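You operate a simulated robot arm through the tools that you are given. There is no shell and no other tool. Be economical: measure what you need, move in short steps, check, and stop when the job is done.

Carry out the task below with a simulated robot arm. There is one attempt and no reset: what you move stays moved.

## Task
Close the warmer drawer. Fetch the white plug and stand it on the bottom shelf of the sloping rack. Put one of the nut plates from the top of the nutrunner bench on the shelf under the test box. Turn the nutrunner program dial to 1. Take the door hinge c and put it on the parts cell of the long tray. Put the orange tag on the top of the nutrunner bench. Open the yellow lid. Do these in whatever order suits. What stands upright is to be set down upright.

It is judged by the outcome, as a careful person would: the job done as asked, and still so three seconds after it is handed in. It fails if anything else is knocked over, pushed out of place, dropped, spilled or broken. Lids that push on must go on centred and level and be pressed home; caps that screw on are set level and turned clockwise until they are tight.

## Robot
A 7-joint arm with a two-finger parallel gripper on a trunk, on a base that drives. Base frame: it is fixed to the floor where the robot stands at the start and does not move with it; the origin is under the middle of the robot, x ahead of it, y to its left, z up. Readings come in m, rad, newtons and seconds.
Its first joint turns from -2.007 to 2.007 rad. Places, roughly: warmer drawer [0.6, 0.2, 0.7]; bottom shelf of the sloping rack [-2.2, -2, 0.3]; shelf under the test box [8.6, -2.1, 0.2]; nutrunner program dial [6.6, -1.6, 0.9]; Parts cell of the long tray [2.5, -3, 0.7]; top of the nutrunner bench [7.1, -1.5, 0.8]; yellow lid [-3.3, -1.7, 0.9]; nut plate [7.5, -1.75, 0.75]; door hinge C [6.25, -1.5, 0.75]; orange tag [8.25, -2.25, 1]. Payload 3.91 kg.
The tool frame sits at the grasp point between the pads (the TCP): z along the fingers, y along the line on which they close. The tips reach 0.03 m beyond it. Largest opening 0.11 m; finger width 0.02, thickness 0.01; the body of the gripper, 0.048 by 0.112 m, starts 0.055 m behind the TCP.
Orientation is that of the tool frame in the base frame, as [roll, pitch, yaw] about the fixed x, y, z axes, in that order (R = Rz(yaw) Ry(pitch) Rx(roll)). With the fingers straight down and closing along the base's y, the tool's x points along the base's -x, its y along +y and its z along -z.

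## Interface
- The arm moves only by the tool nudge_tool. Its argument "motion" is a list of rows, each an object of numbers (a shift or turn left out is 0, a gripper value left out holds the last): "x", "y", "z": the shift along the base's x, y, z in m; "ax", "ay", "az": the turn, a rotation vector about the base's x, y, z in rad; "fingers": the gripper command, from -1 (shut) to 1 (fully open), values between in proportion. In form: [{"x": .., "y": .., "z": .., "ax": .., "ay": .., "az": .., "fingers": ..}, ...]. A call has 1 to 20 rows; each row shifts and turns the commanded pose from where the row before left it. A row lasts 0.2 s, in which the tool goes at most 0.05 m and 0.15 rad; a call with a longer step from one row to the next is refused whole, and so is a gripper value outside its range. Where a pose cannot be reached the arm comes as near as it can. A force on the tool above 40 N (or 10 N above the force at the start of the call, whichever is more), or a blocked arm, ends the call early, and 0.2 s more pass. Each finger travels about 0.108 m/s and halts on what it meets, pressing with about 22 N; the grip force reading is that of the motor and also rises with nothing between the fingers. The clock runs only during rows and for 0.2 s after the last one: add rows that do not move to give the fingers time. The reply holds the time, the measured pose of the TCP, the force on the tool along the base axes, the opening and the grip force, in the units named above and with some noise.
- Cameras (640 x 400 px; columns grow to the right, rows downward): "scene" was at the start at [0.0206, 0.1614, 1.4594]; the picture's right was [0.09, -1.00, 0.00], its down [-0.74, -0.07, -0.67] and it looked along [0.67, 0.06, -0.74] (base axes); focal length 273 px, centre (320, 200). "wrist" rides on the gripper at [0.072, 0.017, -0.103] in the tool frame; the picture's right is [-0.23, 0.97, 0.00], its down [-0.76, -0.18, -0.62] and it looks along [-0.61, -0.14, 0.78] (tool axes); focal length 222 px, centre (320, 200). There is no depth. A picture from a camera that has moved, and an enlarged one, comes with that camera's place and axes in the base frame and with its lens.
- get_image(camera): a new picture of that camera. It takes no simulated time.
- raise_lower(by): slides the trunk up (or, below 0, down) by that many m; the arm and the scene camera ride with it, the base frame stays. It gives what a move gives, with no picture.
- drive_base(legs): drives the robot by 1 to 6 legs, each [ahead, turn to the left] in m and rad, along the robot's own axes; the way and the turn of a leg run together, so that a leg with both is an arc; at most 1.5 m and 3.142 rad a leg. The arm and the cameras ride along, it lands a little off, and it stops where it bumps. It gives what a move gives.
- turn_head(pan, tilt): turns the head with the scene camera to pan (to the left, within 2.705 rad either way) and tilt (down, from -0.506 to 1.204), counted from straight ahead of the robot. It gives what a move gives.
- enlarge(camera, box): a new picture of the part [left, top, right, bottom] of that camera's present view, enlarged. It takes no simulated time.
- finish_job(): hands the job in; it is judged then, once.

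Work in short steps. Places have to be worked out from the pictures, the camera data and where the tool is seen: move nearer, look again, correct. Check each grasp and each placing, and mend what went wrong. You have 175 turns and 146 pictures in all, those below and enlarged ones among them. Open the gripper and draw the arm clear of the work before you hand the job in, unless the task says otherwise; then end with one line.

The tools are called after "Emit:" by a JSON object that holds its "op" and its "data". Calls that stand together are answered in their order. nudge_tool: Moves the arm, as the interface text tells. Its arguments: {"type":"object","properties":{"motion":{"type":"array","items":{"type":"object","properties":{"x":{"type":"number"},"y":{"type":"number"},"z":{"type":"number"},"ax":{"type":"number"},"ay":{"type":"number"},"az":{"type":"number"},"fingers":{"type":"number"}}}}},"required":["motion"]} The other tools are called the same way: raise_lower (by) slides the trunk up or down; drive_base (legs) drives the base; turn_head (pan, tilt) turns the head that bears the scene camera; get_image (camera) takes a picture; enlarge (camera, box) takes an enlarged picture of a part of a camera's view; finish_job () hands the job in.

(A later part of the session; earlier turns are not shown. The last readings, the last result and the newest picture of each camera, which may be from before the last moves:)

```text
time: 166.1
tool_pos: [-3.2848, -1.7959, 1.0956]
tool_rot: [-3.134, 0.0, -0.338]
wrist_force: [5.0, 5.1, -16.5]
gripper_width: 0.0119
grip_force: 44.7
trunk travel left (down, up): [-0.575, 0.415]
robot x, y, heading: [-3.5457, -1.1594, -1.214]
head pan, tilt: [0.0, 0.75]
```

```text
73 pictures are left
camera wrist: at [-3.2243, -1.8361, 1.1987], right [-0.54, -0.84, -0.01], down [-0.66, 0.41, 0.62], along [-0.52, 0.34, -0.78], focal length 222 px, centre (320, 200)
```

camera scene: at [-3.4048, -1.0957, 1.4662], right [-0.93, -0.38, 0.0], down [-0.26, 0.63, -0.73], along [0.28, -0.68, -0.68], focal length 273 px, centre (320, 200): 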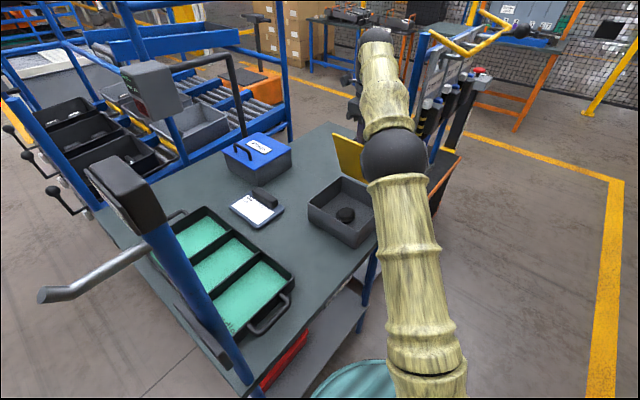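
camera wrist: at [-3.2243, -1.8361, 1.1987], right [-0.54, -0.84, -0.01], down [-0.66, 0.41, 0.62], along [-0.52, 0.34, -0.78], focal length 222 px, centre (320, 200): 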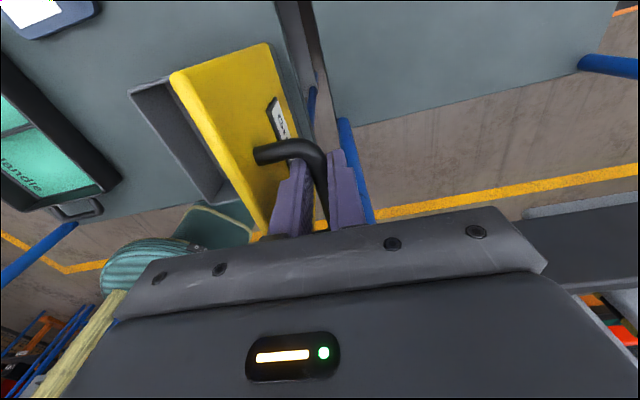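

It's past vertical now. I'll lower slightly and go a bit further back.

Emit:
{"op": "nudge_tool", "data": {"motion": [{"z": -0.007}, {"x": -0.003, "y": -0.0095, "z": -0.003}, {"x": -0.003, "y": -0.0095, "z": -0.004}, {}]}}

Emit:
{"op": "get_image", "data": {"camera": "wrist"}}

Emit:
{"op": "enlarge", "data": {"camera": "scene", "box": [280, 80, 460, 260]}}

```text
time: 166.7
tool_pos: [-3.289, -1.8049, 1.0923]
tool_rot: [3.136, -0.011, -0.333]
wrist_force: [-1.0, -3.4, 5.1]
gripper_width: 0.0115
grip_force: 45.5
out of reach, approached as far as the arm can: row 3
trunk travel left (down, up): [-0.575, 0.415]
robot x, y, heading: [-3.5451, -1.1545, -1.213]
head pan, tilt: [0.0, 0.75]
stopped in row 3: the force on the tool passed its limit (the readings are from after the stop); the commanded pose is now the measured one
```

```text
72 pictures are left
camera wrist: at [-3.2279, -1.8423, 1.1962], right [-0.53, -0.85, 0.0], down [-0.67, 0.42, 0.61], along [-0.52, 0.32, -0.79], focal length 222 px, centre (320, 200)
```

wrist: 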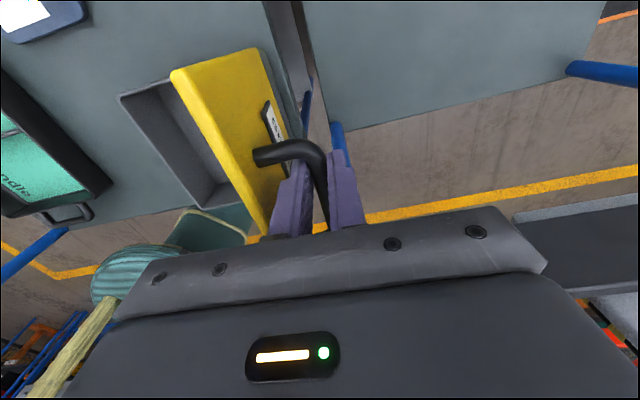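

```text
2.22 times, centred on (370, 170) of scene
camera zoom: at [-3.3935, -1.1254, 1.4662], right [-0.94, -0.35, 0.0], down [-0.24, 0.64, -0.73], along [0.26, -0.68, -0.68], focal length 608 px, centre (209, 267)
```

zoom: 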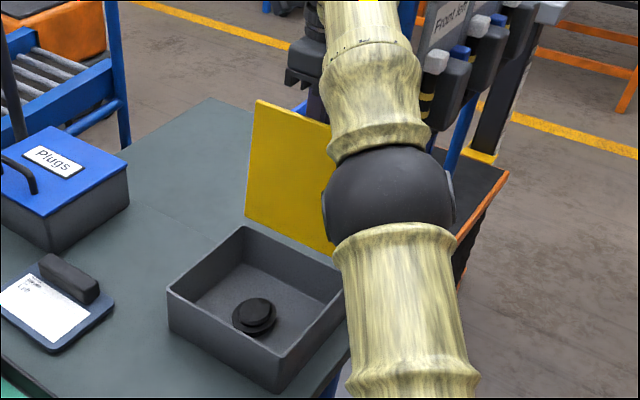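

The lid is at roughly 98° and meeting resistance. I'll open just slightly (to 2 cm), slide up off the bar, and see whether it stays.

Emit:
{"op": "nudge_tool", "data": {"motion": [{"fingers": -0.66}, {"fingers": -0.66}, {"z": 0.008, "x": -0.0006, "y": -0.002}, {"z": 0.015, "x": -0.0006, "y": -0.002}, {"z": 0.015, "x": -0.0006, "y": -0.002}, {"z": 0.02}]}}

Emit:
{"op": "get_image", "data": {"camera": "wrist"}}

Emit:
{"op": "enlarge", "data": {"camera": "scene", "box": [280, 80, 460, 260]}}

```text
time: 168.1
tool_pos: [-3.3012, -1.7928, 1.1218]
tool_rot: [3.141, -0.011, -0.334]
wrist_force: [0.7, -0.8, -0.4]
gripper_width: 0.0189
grip_force: 0.0
out of reach, approached as far as the arm can: row 3, 4, 5, 6
trunk travel left (down, up): [-0.575, 0.415]
robot x, y, heading: [-3.5513, -1.1585, -1.217]
head pan, tilt: [0.0, 0.75]
```

```text
70 pictures are left
camera wrist: at [-3.24, -1.8314, 1.2247], right [-0.53, -0.85, 0.0], down [-0.67, 0.42, 0.62], along [-0.52, 0.33, -0.79], focal length 222 px, centre (320, 200)
```

wrist: 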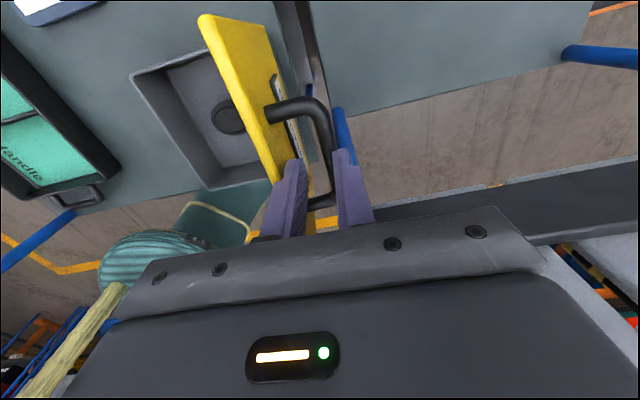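

```text
2.22 times, centred on (370, 170) of scene
camera zoom: at [-3.3932, -1.1256, 1.4664], right [-0.94, -0.35, 0.0], down [-0.24, 0.64, -0.73], along [0.26, -0.68, -0.68], focal length 608 px, centre (209, 267)
```

zoom: 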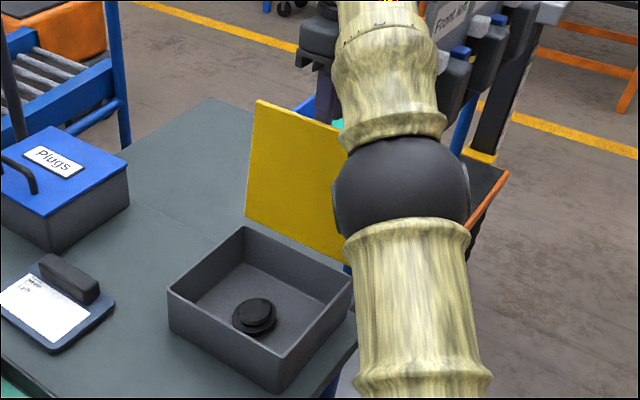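

The lid stays open. The arm is reach-limited, so I'll raise the trunk to clear the bar vertically.

Emit:
{"op": "raise_lower", "data": {"by": 0.12}}

Emit:
{"op": "get_image", "data": {"camera": "wrist"}}

```text
time: 169.6
tool_pos: [-3.3013, -1.7925, 1.2397]
tool_rot: [3.14, -0.011, -0.332]
wrist_force: [0.6, -0.3, -0.3]
gripper_width: 0.0187
grip_force: 0.1
trunk travel left (down, up): [-0.695, 0.295]
robot x, y, heading: [-3.5487, -1.1591, -1.21]
head pan, tilt: [0.0, 0.75]
```

```text
68 pictures are left
camera wrist: at [-3.2399, -1.8315, 1.3446], right [-0.53, -0.85, 0.0], down [-0.67, 0.42, 0.61], along [-0.52, 0.33, -0.79], focal length 222 px, centre (320, 200)
```

wrist: 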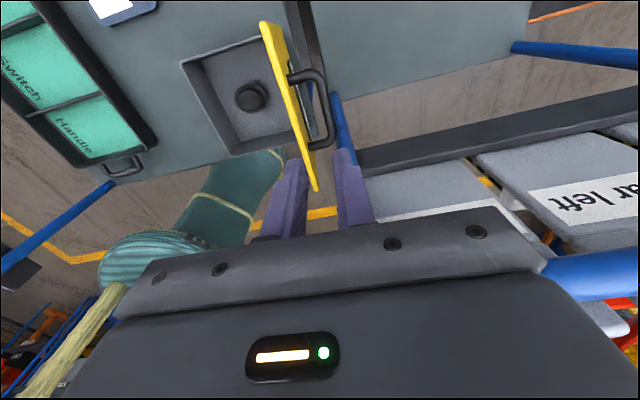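

The lid is open and clear. I'll draw the arm back, restore the tool yaw, and lower the trunk again.

Emit:
{"op": "nudge_tool", "data": {"motion": [{"x": 0.008, "y": 0.045}, {"x": 0.008, "y": 0.045}, {"y": 0.045}, {"y": 0.045}, {"y": 0.045}, {"az": 0.145}, {"az": 0.145}, {"az": 0.145}, {"az": 0.145}, {"az": 0.145}, {"az": 0.145}, {"az": 0.145}, {"az": 0.145}, {"az": 0.145}, {"az": 0.145}, {"az": 0.145}, {"az": 0.145}, {"az": 0.145}, {"az": 0.145}, {"az": 0.145}]}}

Emit:
{"op": "get_image", "data": {"camera": "scene"}}

```text
time: 173.8
tool_pos: [-3.285, -1.5672, 1.2412]
tool_rot: [3.14, -0.011, 1.844]
wrist_force: [-0.2, -0.3, 0.0]
gripper_width: 0.019
grip_force: 0.2
trunk travel left (down, up): [-0.695, 0.295]
robot x, y, heading: [-3.5441, -1.1585, -1.218]
head pan, tilt: [0.0, 0.75]
```

```text
67 pictures are left
camera scene: at [-3.3934, -1.1254, 1.5864], right [-0.94, -0.35, 0.0], down [-0.24, 0.64, -0.73], along [0.26, -0.68, -0.68], focal length 273 px, centre (320, 200)
```

scene: 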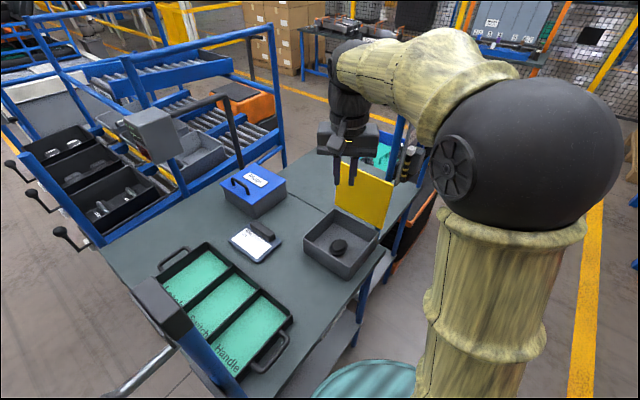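

The lid stands open. Now I'll drive out and east along the aisle, then look ahead.

Emit:
{"op": "drive_base", "data": {"legs": [[-0.6, 0], [0, 1.18], [1.5, 0], [1.5, 0], [1.5, 0]]}}

Emit:
{"op": "turn_head", "data": {"pan": 0.0, "tilt": 0.25}}

Emit:
{"op": "get_image", "data": {"camera": "scene"}}

```text
time: 201.3
tool_pos: [1.2307, -0.6134, 1.2417]
tool_rot: [3.141, -0.012, 3.03]
wrist_force: [-0.4, 0.1, -0.5]
gripper_width: 0.0187
grip_force: 0.0
trunk travel left (down, up): [-0.695, 0.295]
robot x, y, heading: [0.7548, -0.7038, -0.027]
head pan, tilt: [0.0, 0.75]
```

```text
time: 202.2
tool_pos: [1.2297, -0.6145, 1.2403]
tool_rot: [3.141, -0.01, 3.03]
wrist_force: [0.2, -0.1, -0.1]
gripper_width: 0.0188
grip_force: 0.0
trunk travel left (down, up): [-0.695, 0.295]
robot x, y, heading: [0.7487, -0.7032, -0.026]
head pan, tilt: [0.0, 0.25]
```

```text
66 pictures are left
camera scene: at [0.7923, -0.55, 1.6315], right [-0.02, -1.0, 0.0], down [-0.25, 0.01, -0.97], along [0.97, -0.02, -0.25], focal length 273 px, centre (320, 200)
```

scene: 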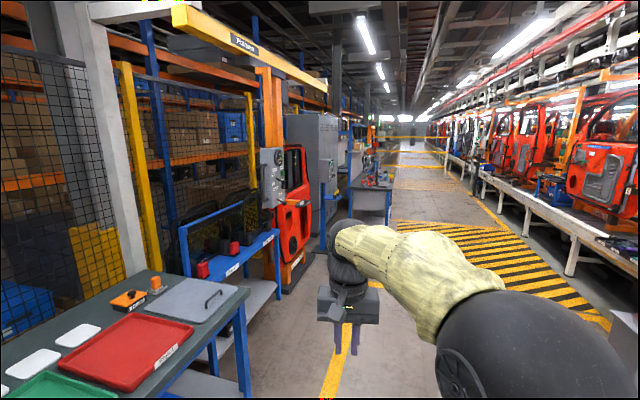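

The path ahead to the right of the benches is free. I'll drive to about (4.4,-2.1) and look at the nutrunner bench.

Emit:
{"op": "drive_base", "data": {"legs": [[0, -0.34], [1.5, 0], [1.5, 0], [0.9, 0], [0, 0.45]]}}

Emit:
{"op": "turn_head", "data": {"pan": 0.0, "tilt": 0.35}}

Emit:
{"op": "get_image", "data": {"camera": "scene"}}

```text
time: 223.4
tool_pos: [4.8721, -1.8993, 1.2412]
tool_rot: [3.14, -0.01, -3.123]
wrist_force: [-0.1, -0.1, 0.6]
gripper_width: 0.019
grip_force: 0.0
trunk travel left (down, up): [-0.695, 0.295]
robot x, y, heading: [4.4108, -2.0512, 0.108]
head pan, tilt: [0.0, 0.25]
```

```text
time: 224.1
tool_pos: [4.8729, -1.8994, 1.2399]
tool_rot: [3.139, -0.011, -3.123]
wrist_force: [-0.9, 0.0, 0.3]
gripper_width: 0.0188
grip_force: 0.0
trunk travel left (down, up): [-0.695, 0.295]
robot x, y, heading: [4.4112, -2.0536, 0.108]
head pan, tilt: [0.0, 0.351]
```

```text
65 pictures are left
camera scene: at [4.4295, -1.8949, 1.6221], right [0.11, -0.99, 0.0], down [-0.34, -0.04, -0.94], along [0.93, 0.1, -0.34], focal length 273 px, centre (320, 200)
```

scene: 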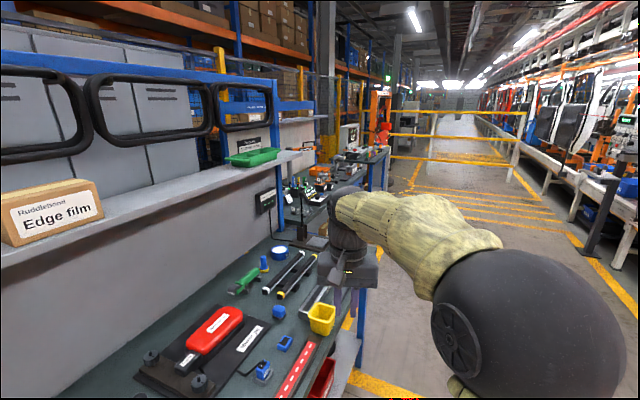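

A trim bench is just on my left and the nutrunner bench is the next one. I'll move further right and ahead, then look left at it.

Emit:
{"op": "drive_base", "data": {"legs": [[0, -0.5], [1.3, 0], [0.6, 0.5]]}}

Emit:
{"op": "turn_head", "data": {"pan": 0.5, "tilt": 0.5}}

Emit:
{"op": "get_image", "data": {"camera": "scene"}}

```text
time: 235.0
tool_pos: [6.6639, -2.4617, 1.2415]
tool_rot: [3.14, -0.011, -3.11]
wrist_force: [-0.7, 0.2, -0.1]
gripper_width: 0.0186
grip_force: 0.0
trunk travel left (down, up): [-0.695, 0.295]
robot x, y, heading: [6.2039, -2.6202, 0.118]
head pan, tilt: [0.0, 0.351]
```

```text
time: 235.9
tool_pos: [6.6622, -2.4611, 1.2403]
tool_rot: [3.14, -0.01, -3.11]
wrist_force: [0.4, 0.4, -0.1]
gripper_width: 0.0185
grip_force: 0.1
trunk travel left (down, up): [-0.695, 0.295]
robot x, y, heading: [6.2073, -2.6158, 0.115]
head pan, tilt: [0.499, 0.499]
```

```text
64 pictures are left
camera scene: at [6.2027, -2.4198, 1.6084], right [0.58, -0.82, 0.0], down [-0.39, -0.28, -0.88], along [0.72, 0.51, -0.48], focal length 273 px, centre (320, 200)
```

scene: 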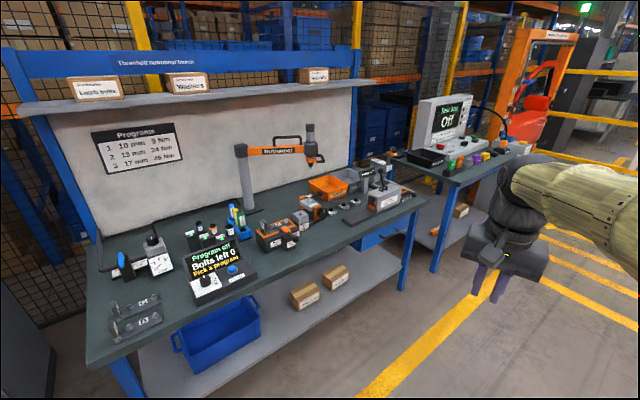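

Everything is in view: hinges at the left front, the dial on the "Program" box, and the test bench to the right. I'll drive in to face the left part of the nutrunner bench.

Emit:
{"op": "drive_base", "data": {"legs": [[0, 1.13], [0.5, 0.03]]}}

Emit:
{"op": "turn_head", "data": {"pan": 0.0, "tilt": 0.8}}

Emit:
{"op": "get_image", "data": {"camera": "scene"}}

Emit:
{"op": "get_image", "data": {"camera": "wrist"}}

```text
time: 241.7
tool_pos: [6.3845, -1.6576, 1.2414]
tool_rot: [3.14, -0.011, -1.941]
wrist_force: [-0.1, 0.5, 0.5]
gripper_width: 0.0185
grip_force: 0.0
trunk travel left (down, up): [-0.695, 0.295]
robot x, y, heading: [6.3488, -2.1438, 1.29]
head pan, tilt: [0.499, 0.499]
```

```text
time: 242.6
tool_pos: [6.3844, -1.658, 1.2417]
tool_rot: [3.14, -0.01, -1.939]
wrist_force: [0.8, -0.1, -0.1]
gripper_width: 0.0186
grip_force: 0.1
trunk travel left (down, up): [-0.695, 0.295]
robot x, y, heading: [6.3527, -2.1392, 1.287]
head pan, tilt: [0.0, 0.799]
```

```text
63 pictures are left
camera scene: at [6.2117, -2.0783, 1.5825], right [0.96, -0.28, 0.0], down [-0.2, -0.69, -0.7], along [0.19, 0.67, -0.72], focal length 273 px, centre (320, 200)
```

scene: 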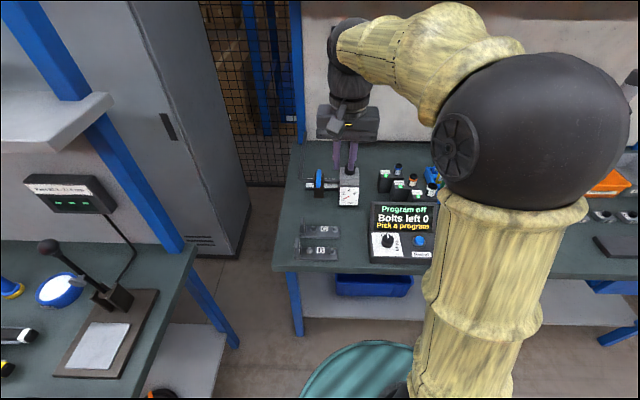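

```text
62 pictures are left
camera wrist: at [6.3418, -1.7184, 1.3451], right [-0.83, 0.56, 0.0], down [0.44, 0.65, 0.61], along [0.35, 0.51, -0.79], focal length 222 px, centre (320, 200)
```

wrist: 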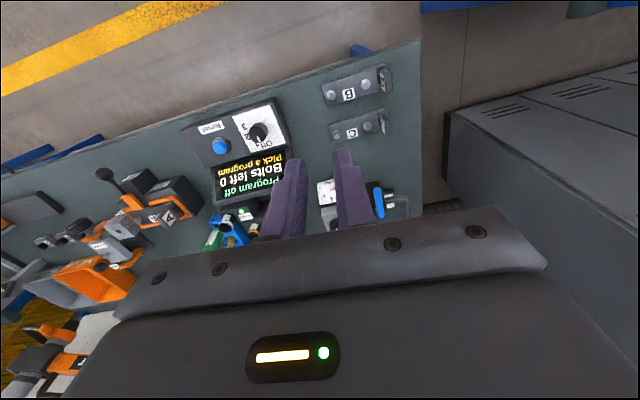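

I can see hinges B and C and the dial. I'll zoom in on both.

Emit:
{"op": "enlarge", "data": {"camera": "wrist", "box": [170, 60, 420, 220]}}

Emit:
{"op": "enlarge", "data": {"camera": "scene", "box": [280, 160, 460, 280]}}

```text
2.50 times, centred on (295, 140) of wrist
camera zoom: at [6.3418, -1.7184, 1.3451], right [-0.83, 0.56, 0.0], down [0.44, 0.65, 0.61], along [0.35, 0.51, -0.79], focal length 555 px, centre (382, 350)
```

zoom: 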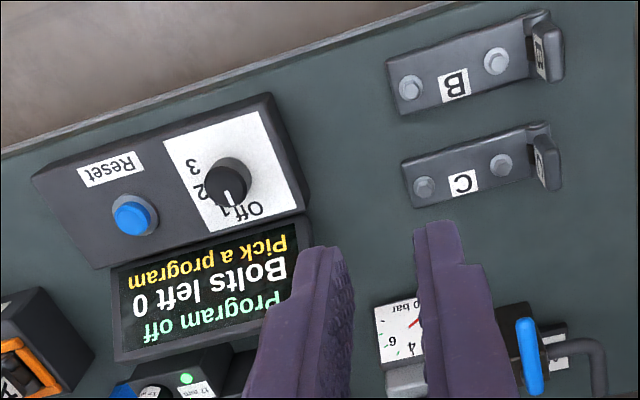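

```text
3.33 times, centred on (370, 220) of scene
camera zoom: at [6.2117, -2.0783, 1.5825], right [0.96, -0.28, 0.0], down [-0.2, -0.69, -0.7], along [0.19, 0.67, -0.72], focal length 911 px, centre (153, 133)
```

zoom: 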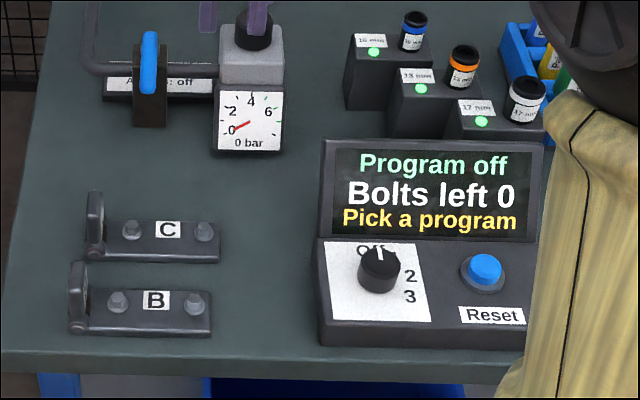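

The dial is at about (6.556,-1.646,0.875), turned to Off, with 1, 2, 3 following clockwise. I'll open the gripper and hover over it to read the step angle.

Emit:
{"op": "nudge_tool", "data": {"motion": [{"x": 0.045, "fingers": 0.3}, {"x": 0.045}, {"x": 0.045}, {"x": 0.037, "y": 0.012, "ax": 0.0098, "ay": -0.0038}, {"z": -0.05}, {"z": -0.05}, {"z": -0.05}, {"z": -0.05}, {"z": -0.02}]}}

Emit:
{"op": "enlarge", "data": {"camera": "wrist", "box": [220, 40, 420, 200]}}

Emit:
{"op": "enlarge", "data": {"camera": "scene", "box": [360, 190, 460, 270]}}

```text
time: 244.6
tool_pos: [6.5559, -1.6467, 1.0203]
tool_rot: [3.14, 0.0, -1.94]
wrist_force: [0.2, -0.5, -0.2]
gripper_width: 0.0716
grip_force: 0.1
trunk travel left (down, up): [-0.695, 0.295]
robot x, y, heading: [6.3514, -2.1415, 1.286]
head pan, tilt: [0.0, 0.799]
```

```text
2.50 times, centred on (320, 120) of wrist
camera zoom: at [6.5137, -1.7075, 1.1235], right [-0.83, 0.56, 0.0], down [0.44, 0.65, 0.62], along [0.35, 0.52, -0.78], focal length 555 px, centre (320, 400)
```

zoom: 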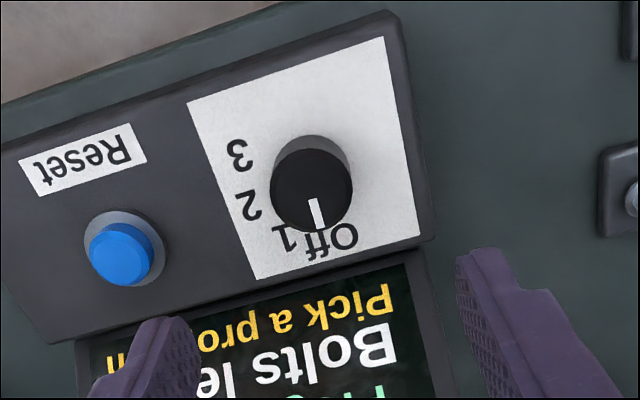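

```text
5.00 times, centred on (410, 230) of scene
camera zoom: at [6.2119, -2.0783, 1.5825], right [0.96, -0.28, 0.0], down [-0.2, -0.69, -0.7], along [0.2, 0.67, -0.72], focal length 1367 px, centre (-130, 50)
```

zoom: 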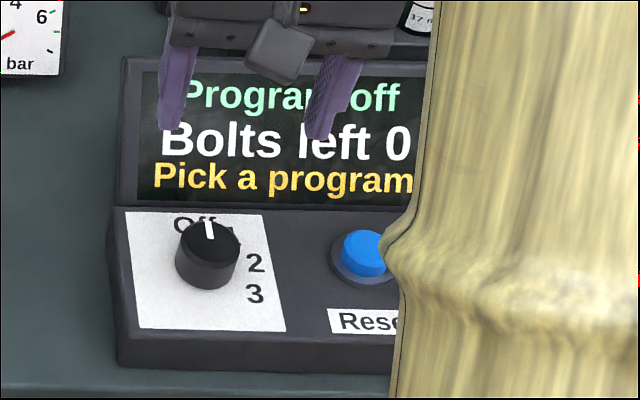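

The labels sit about 40° apart, so 1 is about 0.7 rad clockwise from Off. The knob is centred at (6.562,-1.644) with its top near 0.88. I'll descend, grip and turn.

Emit:
{"op": "nudge_tool", "data": {"motion": [{"x": 0.006, "y": 0.003, "z": -0.04}, {"z": -0.045}, {"z": -0.025}, {"z": -0.016}, {"fingers": -1}, {"fingers": -1}, {"fingers": -1}]}}

Emit:
{"op": "get_image", "data": {"camera": "wrist"}}

```text
time: 246.2
tool_pos: [6.5631, -1.6425, 0.8938]
tool_rot: [3.14, 0.0, -1.942]
wrist_force: [5.9, -2.5, -7.2]
gripper_width: 0.0377
grip_force: 45.4
trunk travel left (down, up): [-0.695, 0.295]
robot x, y, heading: [6.351, -2.1405, 1.286]
head pan, tilt: [0.0, 0.799]
```

```text
57 pictures are left
camera wrist: at [6.5207, -1.7047, 0.9976], right [-0.83, 0.56, 0.0], down [0.44, 0.65, 0.62], along [0.35, 0.52, -0.78], focal length 222 px, centre (320, 200)
```

wrist: 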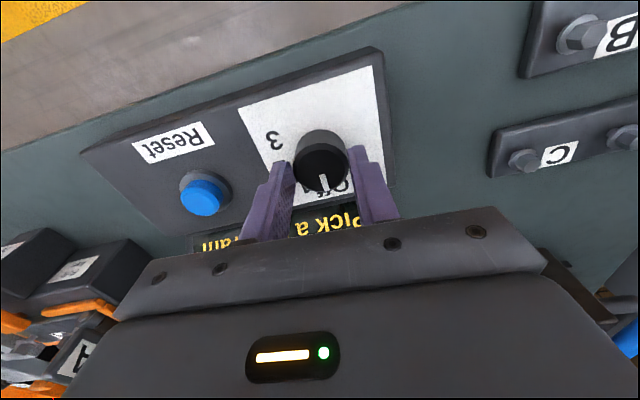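

The knob is gripped at 0.038. I'll turn it 0.70 rad clockwise, release and lift to read the display.

Emit:
{"op": "nudge_tool", "data": {"motion": [{"az": -0.14}, {"az": -0.14}, {"az": -0.14}, {"az": -0.14}, {"az": -0.14}, {}, {"fingers": 0.3}, {"fingers": 0.3}, {"z": 0.04}, {"z": 0.04}, {"z": 0.04}]}}

Emit:
{"op": "enlarge", "data": {"camera": "scene", "box": [350, 180, 470, 276]}}

Emit:
{"op": "get_image", "data": {"camera": "wrist"}}

```text
time: 248.6
tool_pos: [6.5637, -1.6435, 1.0158]
tool_rot: [3.138, 0.0, -2.639]
wrist_force: [-0.3, -0.8, 0.0]
gripper_width: 0.0714
grip_force: 0.0
trunk travel left (down, up): [-0.695, 0.295]
robot x, y, heading: [6.3548, -2.1443, 1.284]
head pan, tilt: [0.0, 0.799]
```

```text
4.17 times, centred on (410, 228) of scene
camera zoom: at [6.2117, -2.079, 1.5824], right [0.96, -0.28, 0.0], down [-0.2, -0.69, -0.7], along [0.2, 0.67, -0.72], focal length 1139 px, centre (-55, 83)
```

zoom: 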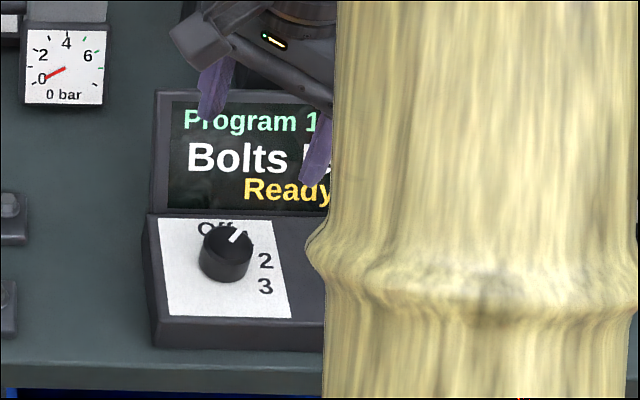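

```text
55 pictures are left
camera wrist: at [6.49, -1.6636, 1.1191], right [-0.27, 0.96, 0.0], down [0.75, 0.21, 0.62], along [0.6, 0.17, -0.78], focal length 222 px, centre (320, 200)
```

wrist: 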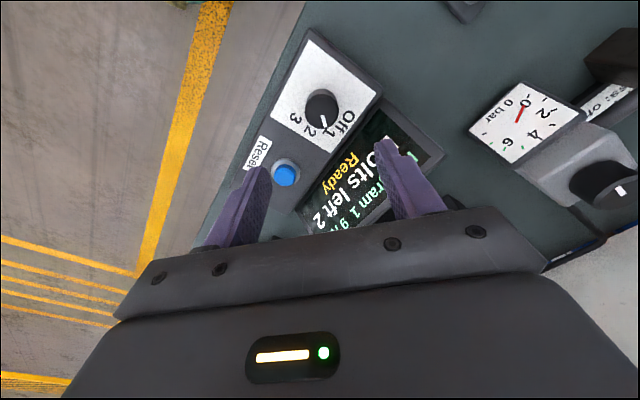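

The display reads "Program 1, Ready", so the dial is done. I'll restore the yaw, lift, pull in, and drive along to the nut plates.

Emit:
{"op": "nudge_tool", "data": {"motion": [{"z": 0.05, "az": 0.14}, {"z": 0.05, "az": 0.14}, {"z": 0.03, "az": 0.14}, {"az": 0.14, "y": -0.04}, {"az": 0.14, "y": -0.04}, {"y": -0.04}, {"x": -0.03}]}}

Emit:
{"op": "drive_base", "data": {"legs": [[0, -1.526], [0.95, 0], [0, 1.52]]}}

Emit:
{"op": "get_image", "data": {"camera": "scene"}}

Emit:
{"op": "get_image", "data": {"camera": "wrist"}}

```text
time: 250.2
tool_pos: [6.5321, -1.7634, 1.1462]
tool_rot: [3.14, 0.001, -1.939]
wrist_force: [0.5, 0.1, -0.3]
gripper_width: 0.0715
grip_force: 0.0
trunk travel left (down, up): [-0.695, 0.295]
robot x, y, heading: [6.3505, -2.1429, 1.283]
head pan, tilt: [0.0, 0.799]
```

```text
time: 262.6
tool_pos: [7.4697, -2.0064, 1.1452]
tool_rot: [3.14, 0.0, -1.973]
wrist_force: [-0.6, 0.3, 0.6]
gripper_width: 0.0716
grip_force: 0.0
trunk travel left (down, up): [-0.695, 0.295]
robot x, y, heading: [7.2751, -2.3766, 1.26]
head pan, tilt: [0.0, 0.799]
```

```text
54 pictures are left
camera scene: at [7.1385, -2.3087, 1.5824], right [0.95, -0.31, 0.0], down [-0.22, -0.68, -0.7], along [0.22, 0.66, -0.72], focal length 273 px, centre (320, 200)
```

scene: 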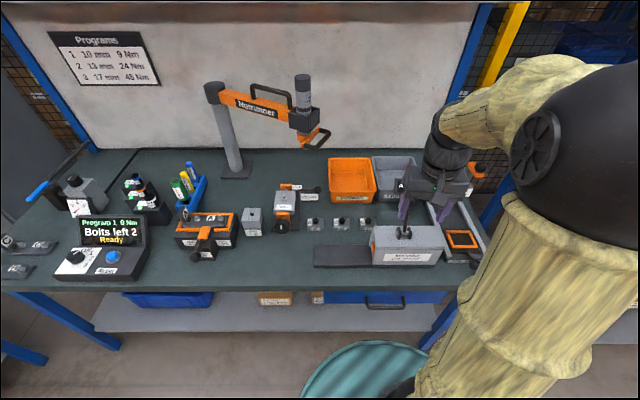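

```text
53 pictures are left
camera wrist: at [7.4243, -2.0641, 1.2484], right [-0.81, 0.59, 0.0], down [0.46, 0.63, 0.62], along [0.37, 0.5, -0.78], focal length 222 px, centre (320, 200)
```

wrist: 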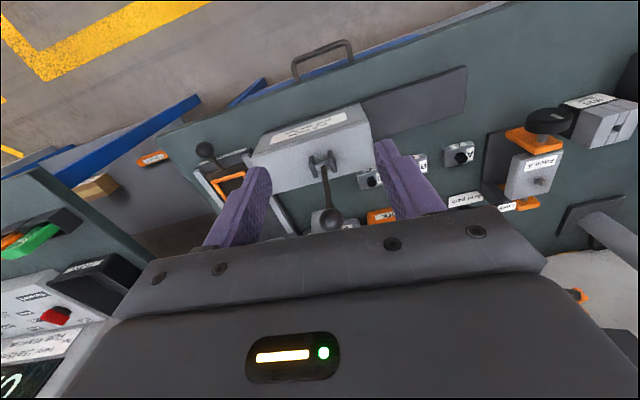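

Three small labelled pieces lie at about pixel (340,223), matching the nut plate place. I'll zoom in.

Emit:
{"op": "enlarge", "data": {"camera": "scene", "box": [290, 190, 410, 270]}}

Emit:
{"op": "enlarge", "data": {"camera": "wrist", "box": [340, 120, 480, 210]}}

```text
5.00 times, centred on (350, 230) of scene
camera zoom: at [7.1385, -2.3087, 1.5824], right [0.95, -0.31, 0.0], down [-0.22, -0.68, -0.7], along [0.22, 0.66, -0.72], focal length 1367 px, centre (170, 50)
```

zoom: 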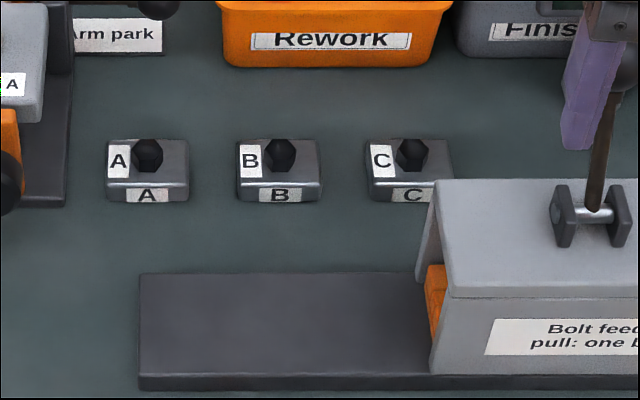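

```text
4.44 times, centred on (410, 165) of wrist
camera zoom: at [7.4243, -2.0641, 1.2484], right [-0.81, 0.59, 0.0], down [0.46, 0.63, 0.62], along [0.37, 0.5, -0.78], focal length 987 px, centre (-80, 356)
```

zoom: 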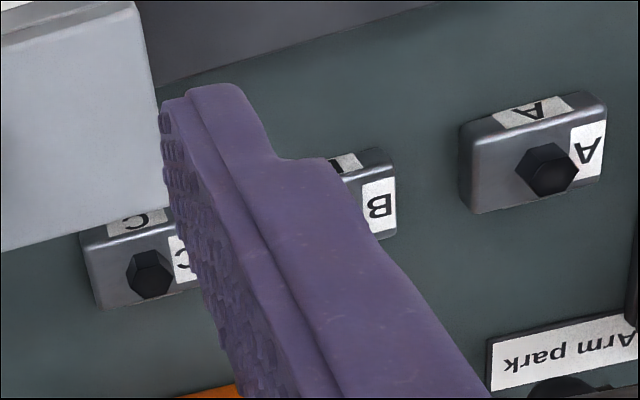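

Nut plates A, B and C are there. I'll take A, at about (7.318,-1.742), with a forward-tilted grip so it can go straight onto the low shelf. First I'll pre-position above it, tilted.

Emit:
{"op": "nudge_tool", "data": {"motion": [{"x": -0.026, "y": 0.041, "fingers": 0.45}, {"x": -0.026, "y": 0.041, "az": 0.103}, {"x": -0.026, "y": 0.041}, {"x": -0.026, "y": 0.041}, {"x": -0.026, "y": 0.041}, {"x": -0.025, "y": 0.048}, {"ax": 0.1337, "ay": -0.0413}, {"ax": 0.1337, "ay": -0.0413}, {"ax": 0.1337, "ay": -0.0413}, {"ax": 0.1337, "ay": -0.0413}, {"ax": 0.1337, "ay": -0.0413}, {"z": -0.05}, {"z": -0.05}, {"z": -0.05}, {"z": -0.04}]}}

Emit:
{"op": "get_image", "data": {"camera": "wrist"}}

Emit:
{"op": "enlarge", "data": {"camera": "scene", "box": [260, 130, 420, 270]}}

```text
refused: row 6 steps farther than a row can; nothing moved
```

```text
50 pictures are left
camera wrist: at [7.4243, -2.0641, 1.2484], right [-0.81, 0.59, 0.0], down [0.46, 0.63, 0.62], along [0.37, 0.5, -0.78], focal length 222 px, centre (320, 200)
```

wrist: 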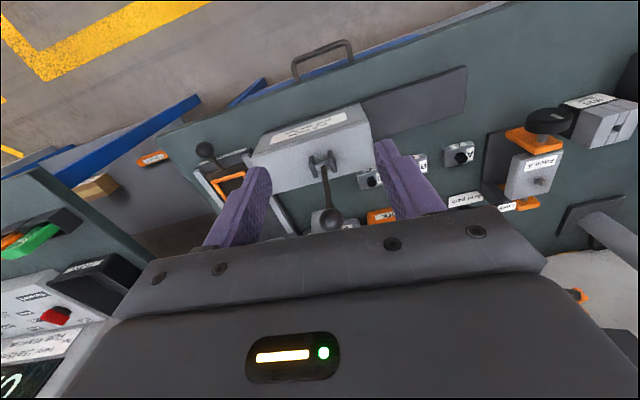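

```text
2.86 times, centred on (340, 200) of scene
camera zoom: at [7.1385, -2.3087, 1.5824], right [0.95, -0.31, 0.0], down [-0.22, -0.68, -0.7], along [0.22, 0.66, -0.72], focal length 781 px, centre (263, 200)
```

zoom: 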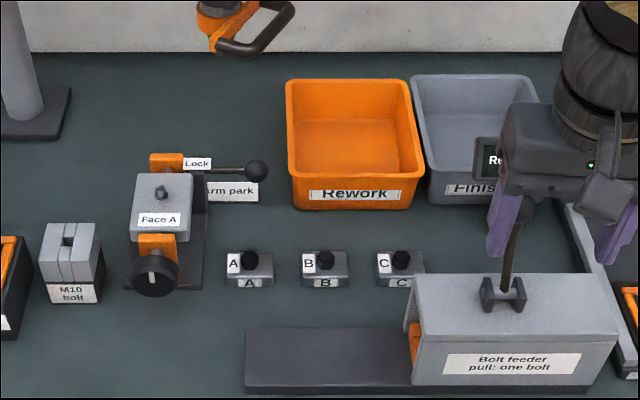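

One step was too long. Redoing it with smaller steps and a slightly narrower opening because of the clamp next to A.

Emit:
{"op": "nudge_tool", "data": {"motion": [{"x": -0.022, "y": 0.036, "fingers": 0.27}, {"x": -0.022, "y": 0.036, "az": 0.103}, {"x": -0.022, "y": 0.036}, {"x": -0.022, "y": 0.036}, {"x": -0.022, "y": 0.036}, {"x": -0.022, "y": 0.036}, {"x": -0.023, "y": 0.037}, {"ax": 0.1337, "ay": -0.0413}, {"ax": 0.1337, "ay": -0.0413}, {"ax": 0.1337, "ay": -0.0413}, {"ax": 0.1337, "ay": -0.0413}, {"ax": 0.1337, "ay": -0.0413}, {"z": -0.05}, {"z": -0.05}, {"z": -0.05}, {"z": -0.04}]}}

```text
time: 266.0
tool_pos: [7.3146, -1.7512, 0.9544]
tool_rot: [3.14, 0.7, -1.869]
wrist_force: [-0.3, -0.1, -0.4]
gripper_width: 0.0698
grip_force: 0.1
trunk travel left (down, up): [-0.695, 0.295]
robot x, y, heading: [7.2741, -2.3769, 1.259]
head pan, tilt: [0.0, 0.799]
```

Emit:
{"op": "get_image", "data": {"camera": "wrist"}}

Emit:
{"op": "enlarge", "data": {"camera": "scene", "box": [260, 150, 400, 260]}}

```text
48 pictures are left
camera wrist: at [7.261, -1.8621, 0.9873], right [-0.88, 0.45, 0.15], down [0.22, 0.12, 0.97], along [0.42, 0.88, -0.21], focal length 222 px, centre (320, 200)
```

wrist: 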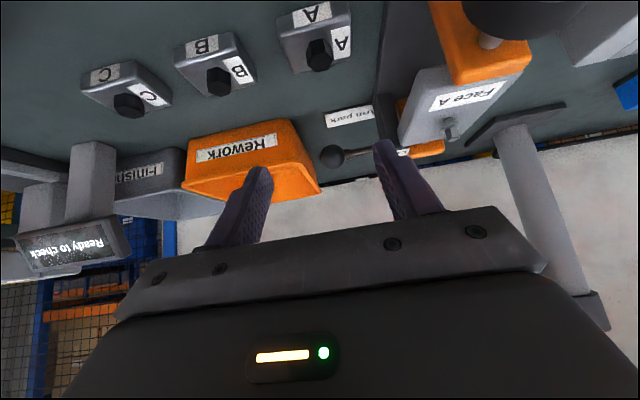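

```text
3.64 times, centred on (330, 205) of scene
camera zoom: at [7.1385, -2.3078, 1.5824], right [0.95, -0.31, 0.0], down [-0.22, -0.68, -0.7], along [0.22, 0.66, -0.72], focal length 994 px, centre (284, 182)
```

zoom: 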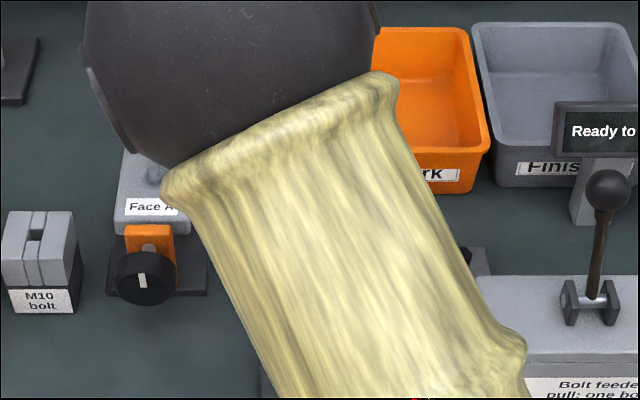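

Plate A lines up between the fingers. I'll descend to z≈0.873 and close.

Emit:
{"op": "nudge_tool", "data": {"motion": [{"z": -0.03}, {"z": -0.03}, {"z": -0.012}, {"z": -0.009}, {"fingers": -1}, {"fingers": -1}, {"fingers": -1}]}}

Emit:
{"op": "get_image", "data": {"camera": "wrist"}}

```text
time: 267.6
tool_pos: [7.3132, -1.7514, 0.8736]
tool_rot: [3.138, 0.701, -1.869]
wrist_force: [-0.1, -0.5, 0.4]
gripper_width: 0.0002
grip_force: 21.8
trunk travel left (down, up): [-0.695, 0.295]
robot x, y, heading: [7.2744, -2.3747, 1.258]
head pan, tilt: [0.0, 0.799]
```

```text
46 pictures are left
camera wrist: at [7.261, -1.8623, 0.9061], right [-0.88, 0.45, 0.15], down [0.22, 0.12, 0.97], along [0.42, 0.88, -0.21], focal length 222 px, centre (320, 200)
```

wrist: 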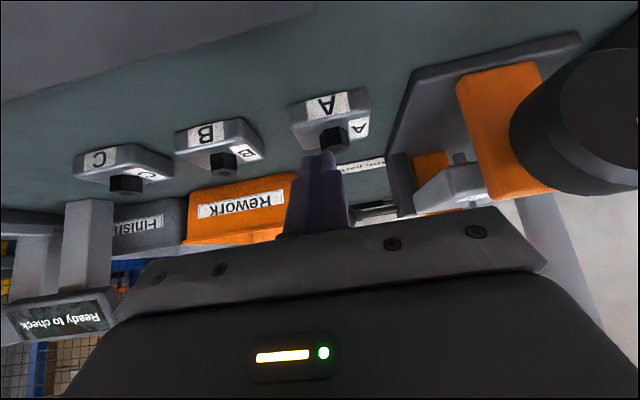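

Missed: triangulating the two views puts the bench at z≈0.79 and plate A at (7.318,-1.704). I'll raise, open, shift forward, and come down lower.

Emit:
{"op": "nudge_tool", "data": {"motion": [{"z": 0.03}, {"fingers": 0.27}, {"fingers": 0.27}, {"fingers": 0.27}, {"x": 0.004, "y": 0.033}, {"z": -0.03}]}}

Emit:
{"op": "get_image", "data": {"camera": "wrist"}}

```text
time: 269.0
tool_pos: [7.3195, -1.7176, 0.8732]
tool_rot: [3.141, 0.7, -1.869]
wrist_force: [0.2, 0.8, 0.4]
gripper_width: 0.07
grip_force: 0.0
trunk travel left (down, up): [-0.695, 0.295]
robot x, y, heading: [7.2742, -2.381, 1.261]
head pan, tilt: [0.0, 0.799]
```

```text
45 pictures are left
camera wrist: at [7.2653, -1.8285, 0.906], right [-0.88, 0.45, 0.15], down [0.22, 0.12, 0.97], along [0.42, 0.88, -0.21], focal length 222 px, centre (320, 200)
```

wrist: 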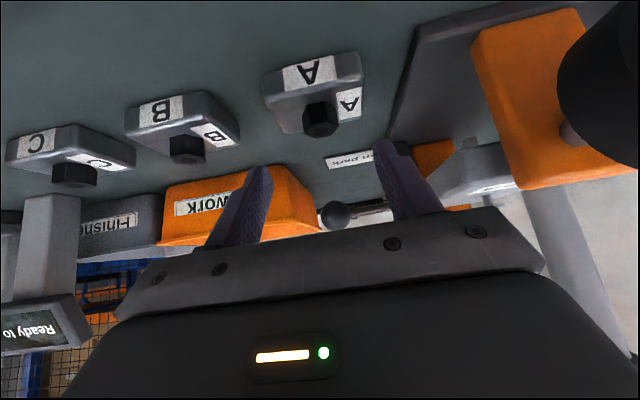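

The alignment is confirmed. I'll descend to z≈0.822 and close.

Emit:
{"op": "nudge_tool", "data": {"motion": [{"x": -0.006, "y": 0.005, "z": -0.025}, {"z": -0.015}, {"z": -0.011}, {"fingers": -1}, {"fingers": -1}, {"fingers": -1}]}}

Emit:
{"op": "get_image", "data": {"camera": "wrist"}}

```text
time: 270.2
tool_pos: [7.3168, -1.712, 0.8287]
tool_rot: [3.14, 0.715, -1.875]
wrist_force: [-0.7, -3.2, 18.3]
gripper_width: 0.06
grip_force: 22.2
trunk travel left (down, up): [-0.695, 0.295]
robot x, y, heading: [7.2775, -2.3752, 1.253]
head pan, tilt: [0.0, 0.799]
stopped in row 5: the force on the tool passed its limit (the readings are from after the stop); the commanded pose is now the measured one
```

```text
44 pictures are left
camera wrist: at [7.2627, -1.8226, 0.8595], right [-0.88, 0.45, 0.15], down [0.22, 0.11, 0.97], along [0.42, 0.88, -0.19], focal length 222 px, centre (320, 200)
```

wrist: 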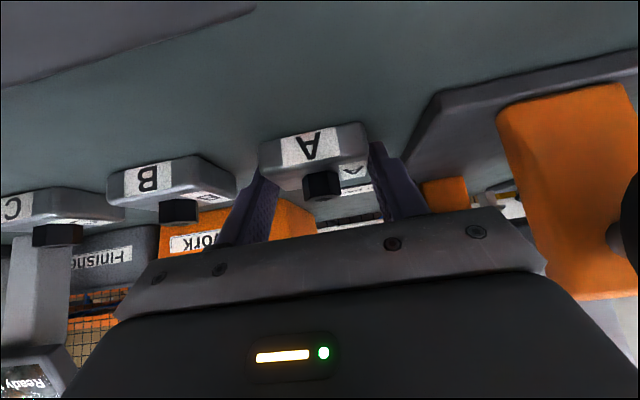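

The fingers halted at 0.060 on the plate, with the tips touching the bench. I'll squeeze and lift to check.

Emit:
{"op": "nudge_tool", "data": {"motion": [{"z": 0.002, "fingers": -1}, {"fingers": -1}, {"z": 0.02}, {"z": 0.04}, {"z": 0.04}]}}

Emit:
{"op": "get_image", "data": {"camera": "wrist"}}

```text
time: 271.4
tool_pos: [7.3174, -1.713, 0.9267]
tool_rot: [-3.141, 0.704, -1.874]
wrist_force: [0.1, -0.8, -3.5]
gripper_width: 0.0599
grip_force: 21.6
trunk travel left (down, up): [-0.695, 0.295]
robot x, y, heading: [7.2736, -2.3784, 1.258]
head pan, tilt: [0.0, 0.799]
```

```text
43 pictures are left
camera wrist: at [7.2625, -1.8243, 0.9578], right [-0.88, 0.46, 0.15], down [0.22, 0.12, 0.97], along [0.42, 0.88, -0.2], focal length 222 px, centre (320, 200)
```

wrist: 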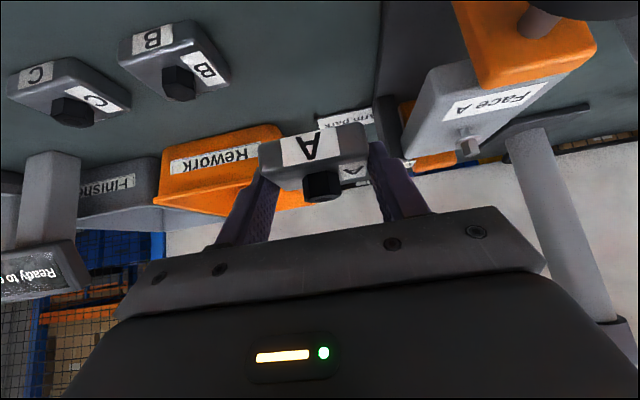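

The plate is held level. I'll raise, retract, and drive to the front of the test bench.

Emit:
{"op": "nudge_tool", "data": {"motion": [{"z": 0.05}, {"z": 0.05}, {"z": 0.05}, {"z": 0.04}, {"y": -0.045, "x": -0.005}, {"y": -0.045, "x": -0.005}, {"y": -0.045, "x": -0.005}, {"y": -0.045, "x": -0.005}, {"y": -0.045, "x": -0.005}]}}

Emit:
{"op": "drive_base", "data": {"legs": [[-0.5, 0], [0, -1.39], [1.14, 0], [0, 1.4]]}}

Emit:
{"op": "turn_head", "data": {"pan": 0.0, "tilt": 0.6}}

Emit:
{"op": "get_image", "data": {"camera": "scene"}}

```text
time: 273.4
tool_pos: [7.2929, -1.9372, 1.1178]
tool_rot: [3.141, 0.707, -1.875]
wrist_force: [-2.8, -0.8, -2.8]
gripper_width: 0.0599
grip_force: 21.9
trunk travel left (down, up): [-0.695, 0.295]
robot x, y, heading: [7.2775, -2.3738, 1.255]
head pan, tilt: [0.0, 0.799]
```

```text
time: 288.6
tool_pos: [8.2517, -2.5602, 1.1184]
tool_rot: [-3.14, 0.708, -1.849]
wrist_force: [0.4, -0.9, -3.2]
gripper_width: 0.0598
grip_force: 21.8
trunk travel left (down, up): [-0.695, 0.295]
robot x, y, heading: [8.2444, -3.0017, 1.278]
head pan, tilt: [0.0, 0.799]
```

```text
time: 289.3
tool_pos: [8.252, -2.5593, 1.1169]
tool_rot: [3.141, 0.707, -1.851]
wrist_force: [0.0, 0.7, -3.3]
gripper_width: 0.0596
grip_force: 22.7
trunk travel left (down, up): [-0.695, 0.295]
robot x, y, heading: [8.2475, -3.0019, 1.285]
head pan, tilt: [0.0, 0.6]
```

```text
42 pictures are left
camera scene: at [8.1096, -2.929, 1.5992], right [0.96, -0.29, 0.0], down [-0.16, -0.54, -0.82], along [0.24, 0.79, -0.57], focal length 273 px, centre (320, 200)
```

scene: 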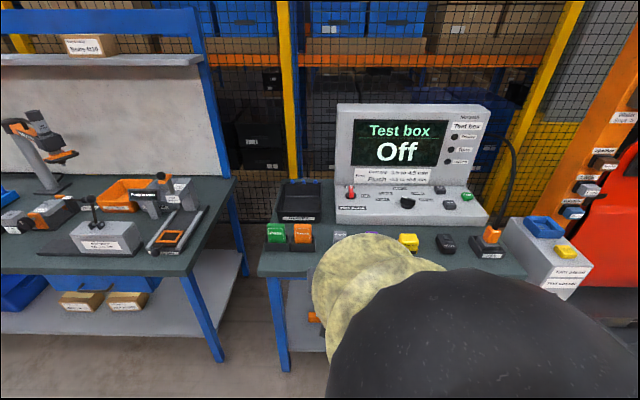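

Now at the test bench; its front edge runs (8.11,-2.21) to (9.03,-2.50). The orange tag stands in the holder at the left front. I'll lower the trunk with the plate outside the edge and check the shelf.

Emit:
{"op": "raise_lower", "data": {"by": -0.4}}

Emit:
{"op": "raise_lower", "data": {"by": -0.2}}

Emit:
{"op": "get_image", "data": {"camera": "wrist"}}

Emit:
{"op": "get_image", "data": {"camera": "scene"}}

```text
time: 293.1
tool_pos: [8.2523, -2.5607, 0.7178]
tool_rot: [-3.141, 0.705, -1.849]
wrist_force: [-0.4, 0.2, -4.3]
gripper_width: 0.0596
grip_force: 22.1
trunk travel left (down, up): [-0.295, 0.695]
robot x, y, heading: [8.2443, -3.0026, 1.281]
head pan, tilt: [0.0, 0.6]
```

```text
time: 295.3
tool_pos: [8.2523, -2.5597, 0.5169]
tool_rot: [3.141, 0.707, -1.85]
wrist_force: [-0.4, -0.6, -2.7]
gripper_width: 0.06
grip_force: 22.0
trunk travel left (down, up): [-0.095, 0.895]
robot x, y, heading: [8.2458, -2.9999, 1.282]
head pan, tilt: [0.0, 0.6]
```

```text
41 pictures are left
camera wrist: at [8.2008, -2.6726, 0.5488], right [-0.89, 0.44, 0.15], down [0.22, 0.12, 0.97], along [0.4, 0.89, -0.2], focal length 222 px, centre (320, 200)
```

wrist: 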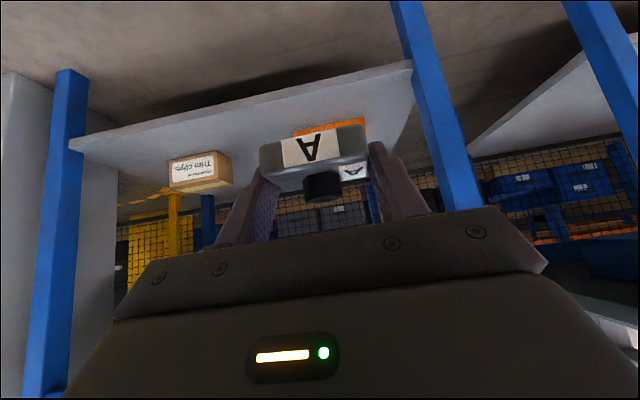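

```text
40 pictures are left
camera scene: at [8.1097, -2.9292, 0.9993], right [0.96, -0.29, 0.0], down [-0.16, -0.54, -0.82], along [0.24, 0.79, -0.57], focal length 273 px, centre (320, 200)
```

scene: 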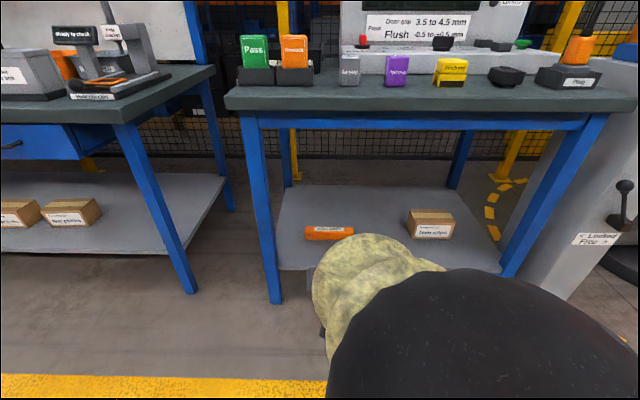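

The shelf is at z≈0.22, with free space between the orange piece and the box. I'll target about (8.58,-2.26). First drive 0.08 ahead, then lower and shift sideways while still outside.

Emit:
{"op": "drive_base", "data": {"legs": [[0.08, 0]]}}

Emit:
{"op": "nudge_tool", "data": {"motion": [{"x": 0.045}, {"x": 0.045}, {"x": 0.045}, {"x": 0.045}, {"x": 0.045}, {"z": -0.045}, {"z": -0.045}, {"z": -0.045}, {"z": -0.045}, {"z": -0.03}]}}

Emit:
{"op": "get_image", "data": {"camera": "wrist"}}

Emit:
{"op": "get_image", "data": {"camera": "scene"}}

```text
time: 296.4
tool_pos: [8.2749, -2.4848, 0.5175]
tool_rot: [3.141, 0.707, -1.85]
wrist_force: [0.2, 0.6, -3.2]
gripper_width: 0.06
grip_force: 22.2
trunk travel left (down, up): [-0.095, 0.895]
robot x, y, heading: [8.2678, -2.9243, 1.279]
head pan, tilt: [0.0, 0.6]
```

```text
time: 298.6
tool_pos: [8.5007, -2.4843, 0.3071]
tool_rot: [-3.139, 0.708, -1.85]
wrist_force: [-0.5, 0.1, -2.7]
gripper_width: 0.0599
grip_force: 22.5
trunk travel left (down, up): [-0.095, 0.895]
robot x, y, heading: [8.2668, -2.9229, 1.281]
head pan, tilt: [0.0, 0.6]
```

```text
39 pictures are left
camera wrist: at [8.4486, -2.5963, 0.338], right [-0.89, 0.44, 0.15], down [0.22, 0.12, 0.97], along [0.4, 0.89, -0.2], focal length 222 px, centre (320, 200)
```

wrist: 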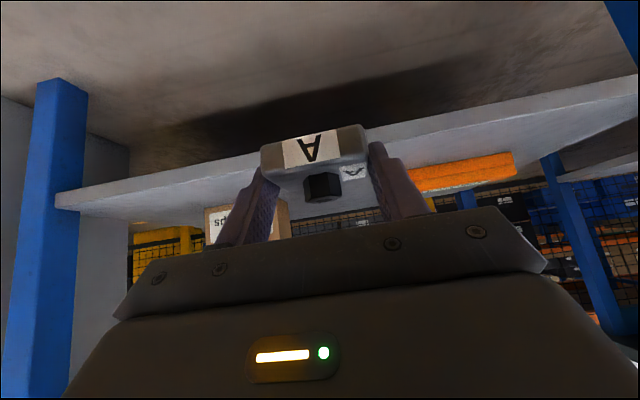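

```text
38 pictures are left
camera scene: at [8.1326, -2.8532, 0.9994], right [0.96, -0.29, 0.0], down [-0.16, -0.54, -0.83], along [0.24, 0.79, -0.57], focal length 273 px, centre (320, 200)
```

scene: 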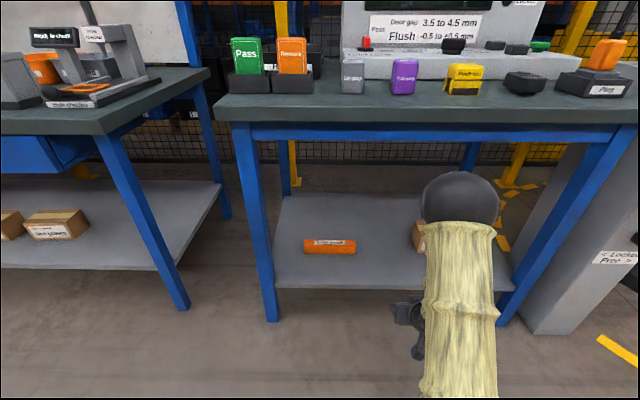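

Aligned, with about 5 cm above the shelf. I'll move in over the shelf in two parts.

Emit:
{"op": "nudge_tool", "data": {"motion": [{"x": 0.016, "y": 0.044}, {"x": 0.016, "y": 0.044}, {"x": 0.016, "y": 0.044}]}}

Emit:
{"op": "get_image", "data": {"camera": "scene"}}

```text
time: 299.4
tool_pos: [8.5494, -2.3514, 0.307]
tool_rot: [3.141, 0.704, -1.852]
wrist_force: [-0.5, -0.2, -4.1]
gripper_width: 0.0596
grip_force: 22.2
trunk travel left (down, up): [-0.095, 0.895]
robot x, y, heading: [8.2686, -2.9275, 1.283]
head pan, tilt: [0.0, 0.6]
```

```text
37 pictures are left
camera scene: at [8.1327, -2.853, 0.9993], right [0.96, -0.29, 0.0], down [-0.16, -0.54, -0.82], along [0.24, 0.79, -0.57], focal length 273 px, centre (320, 200)
```

scene: 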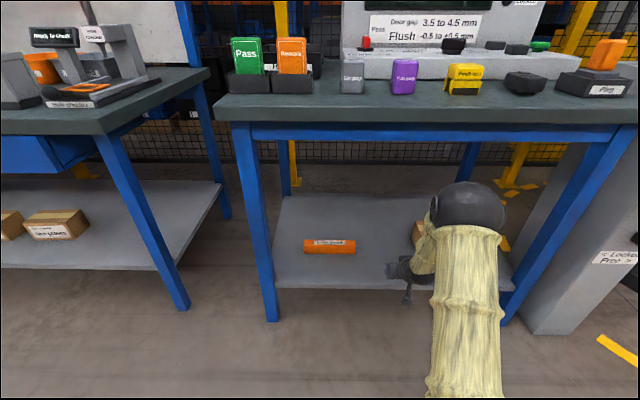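

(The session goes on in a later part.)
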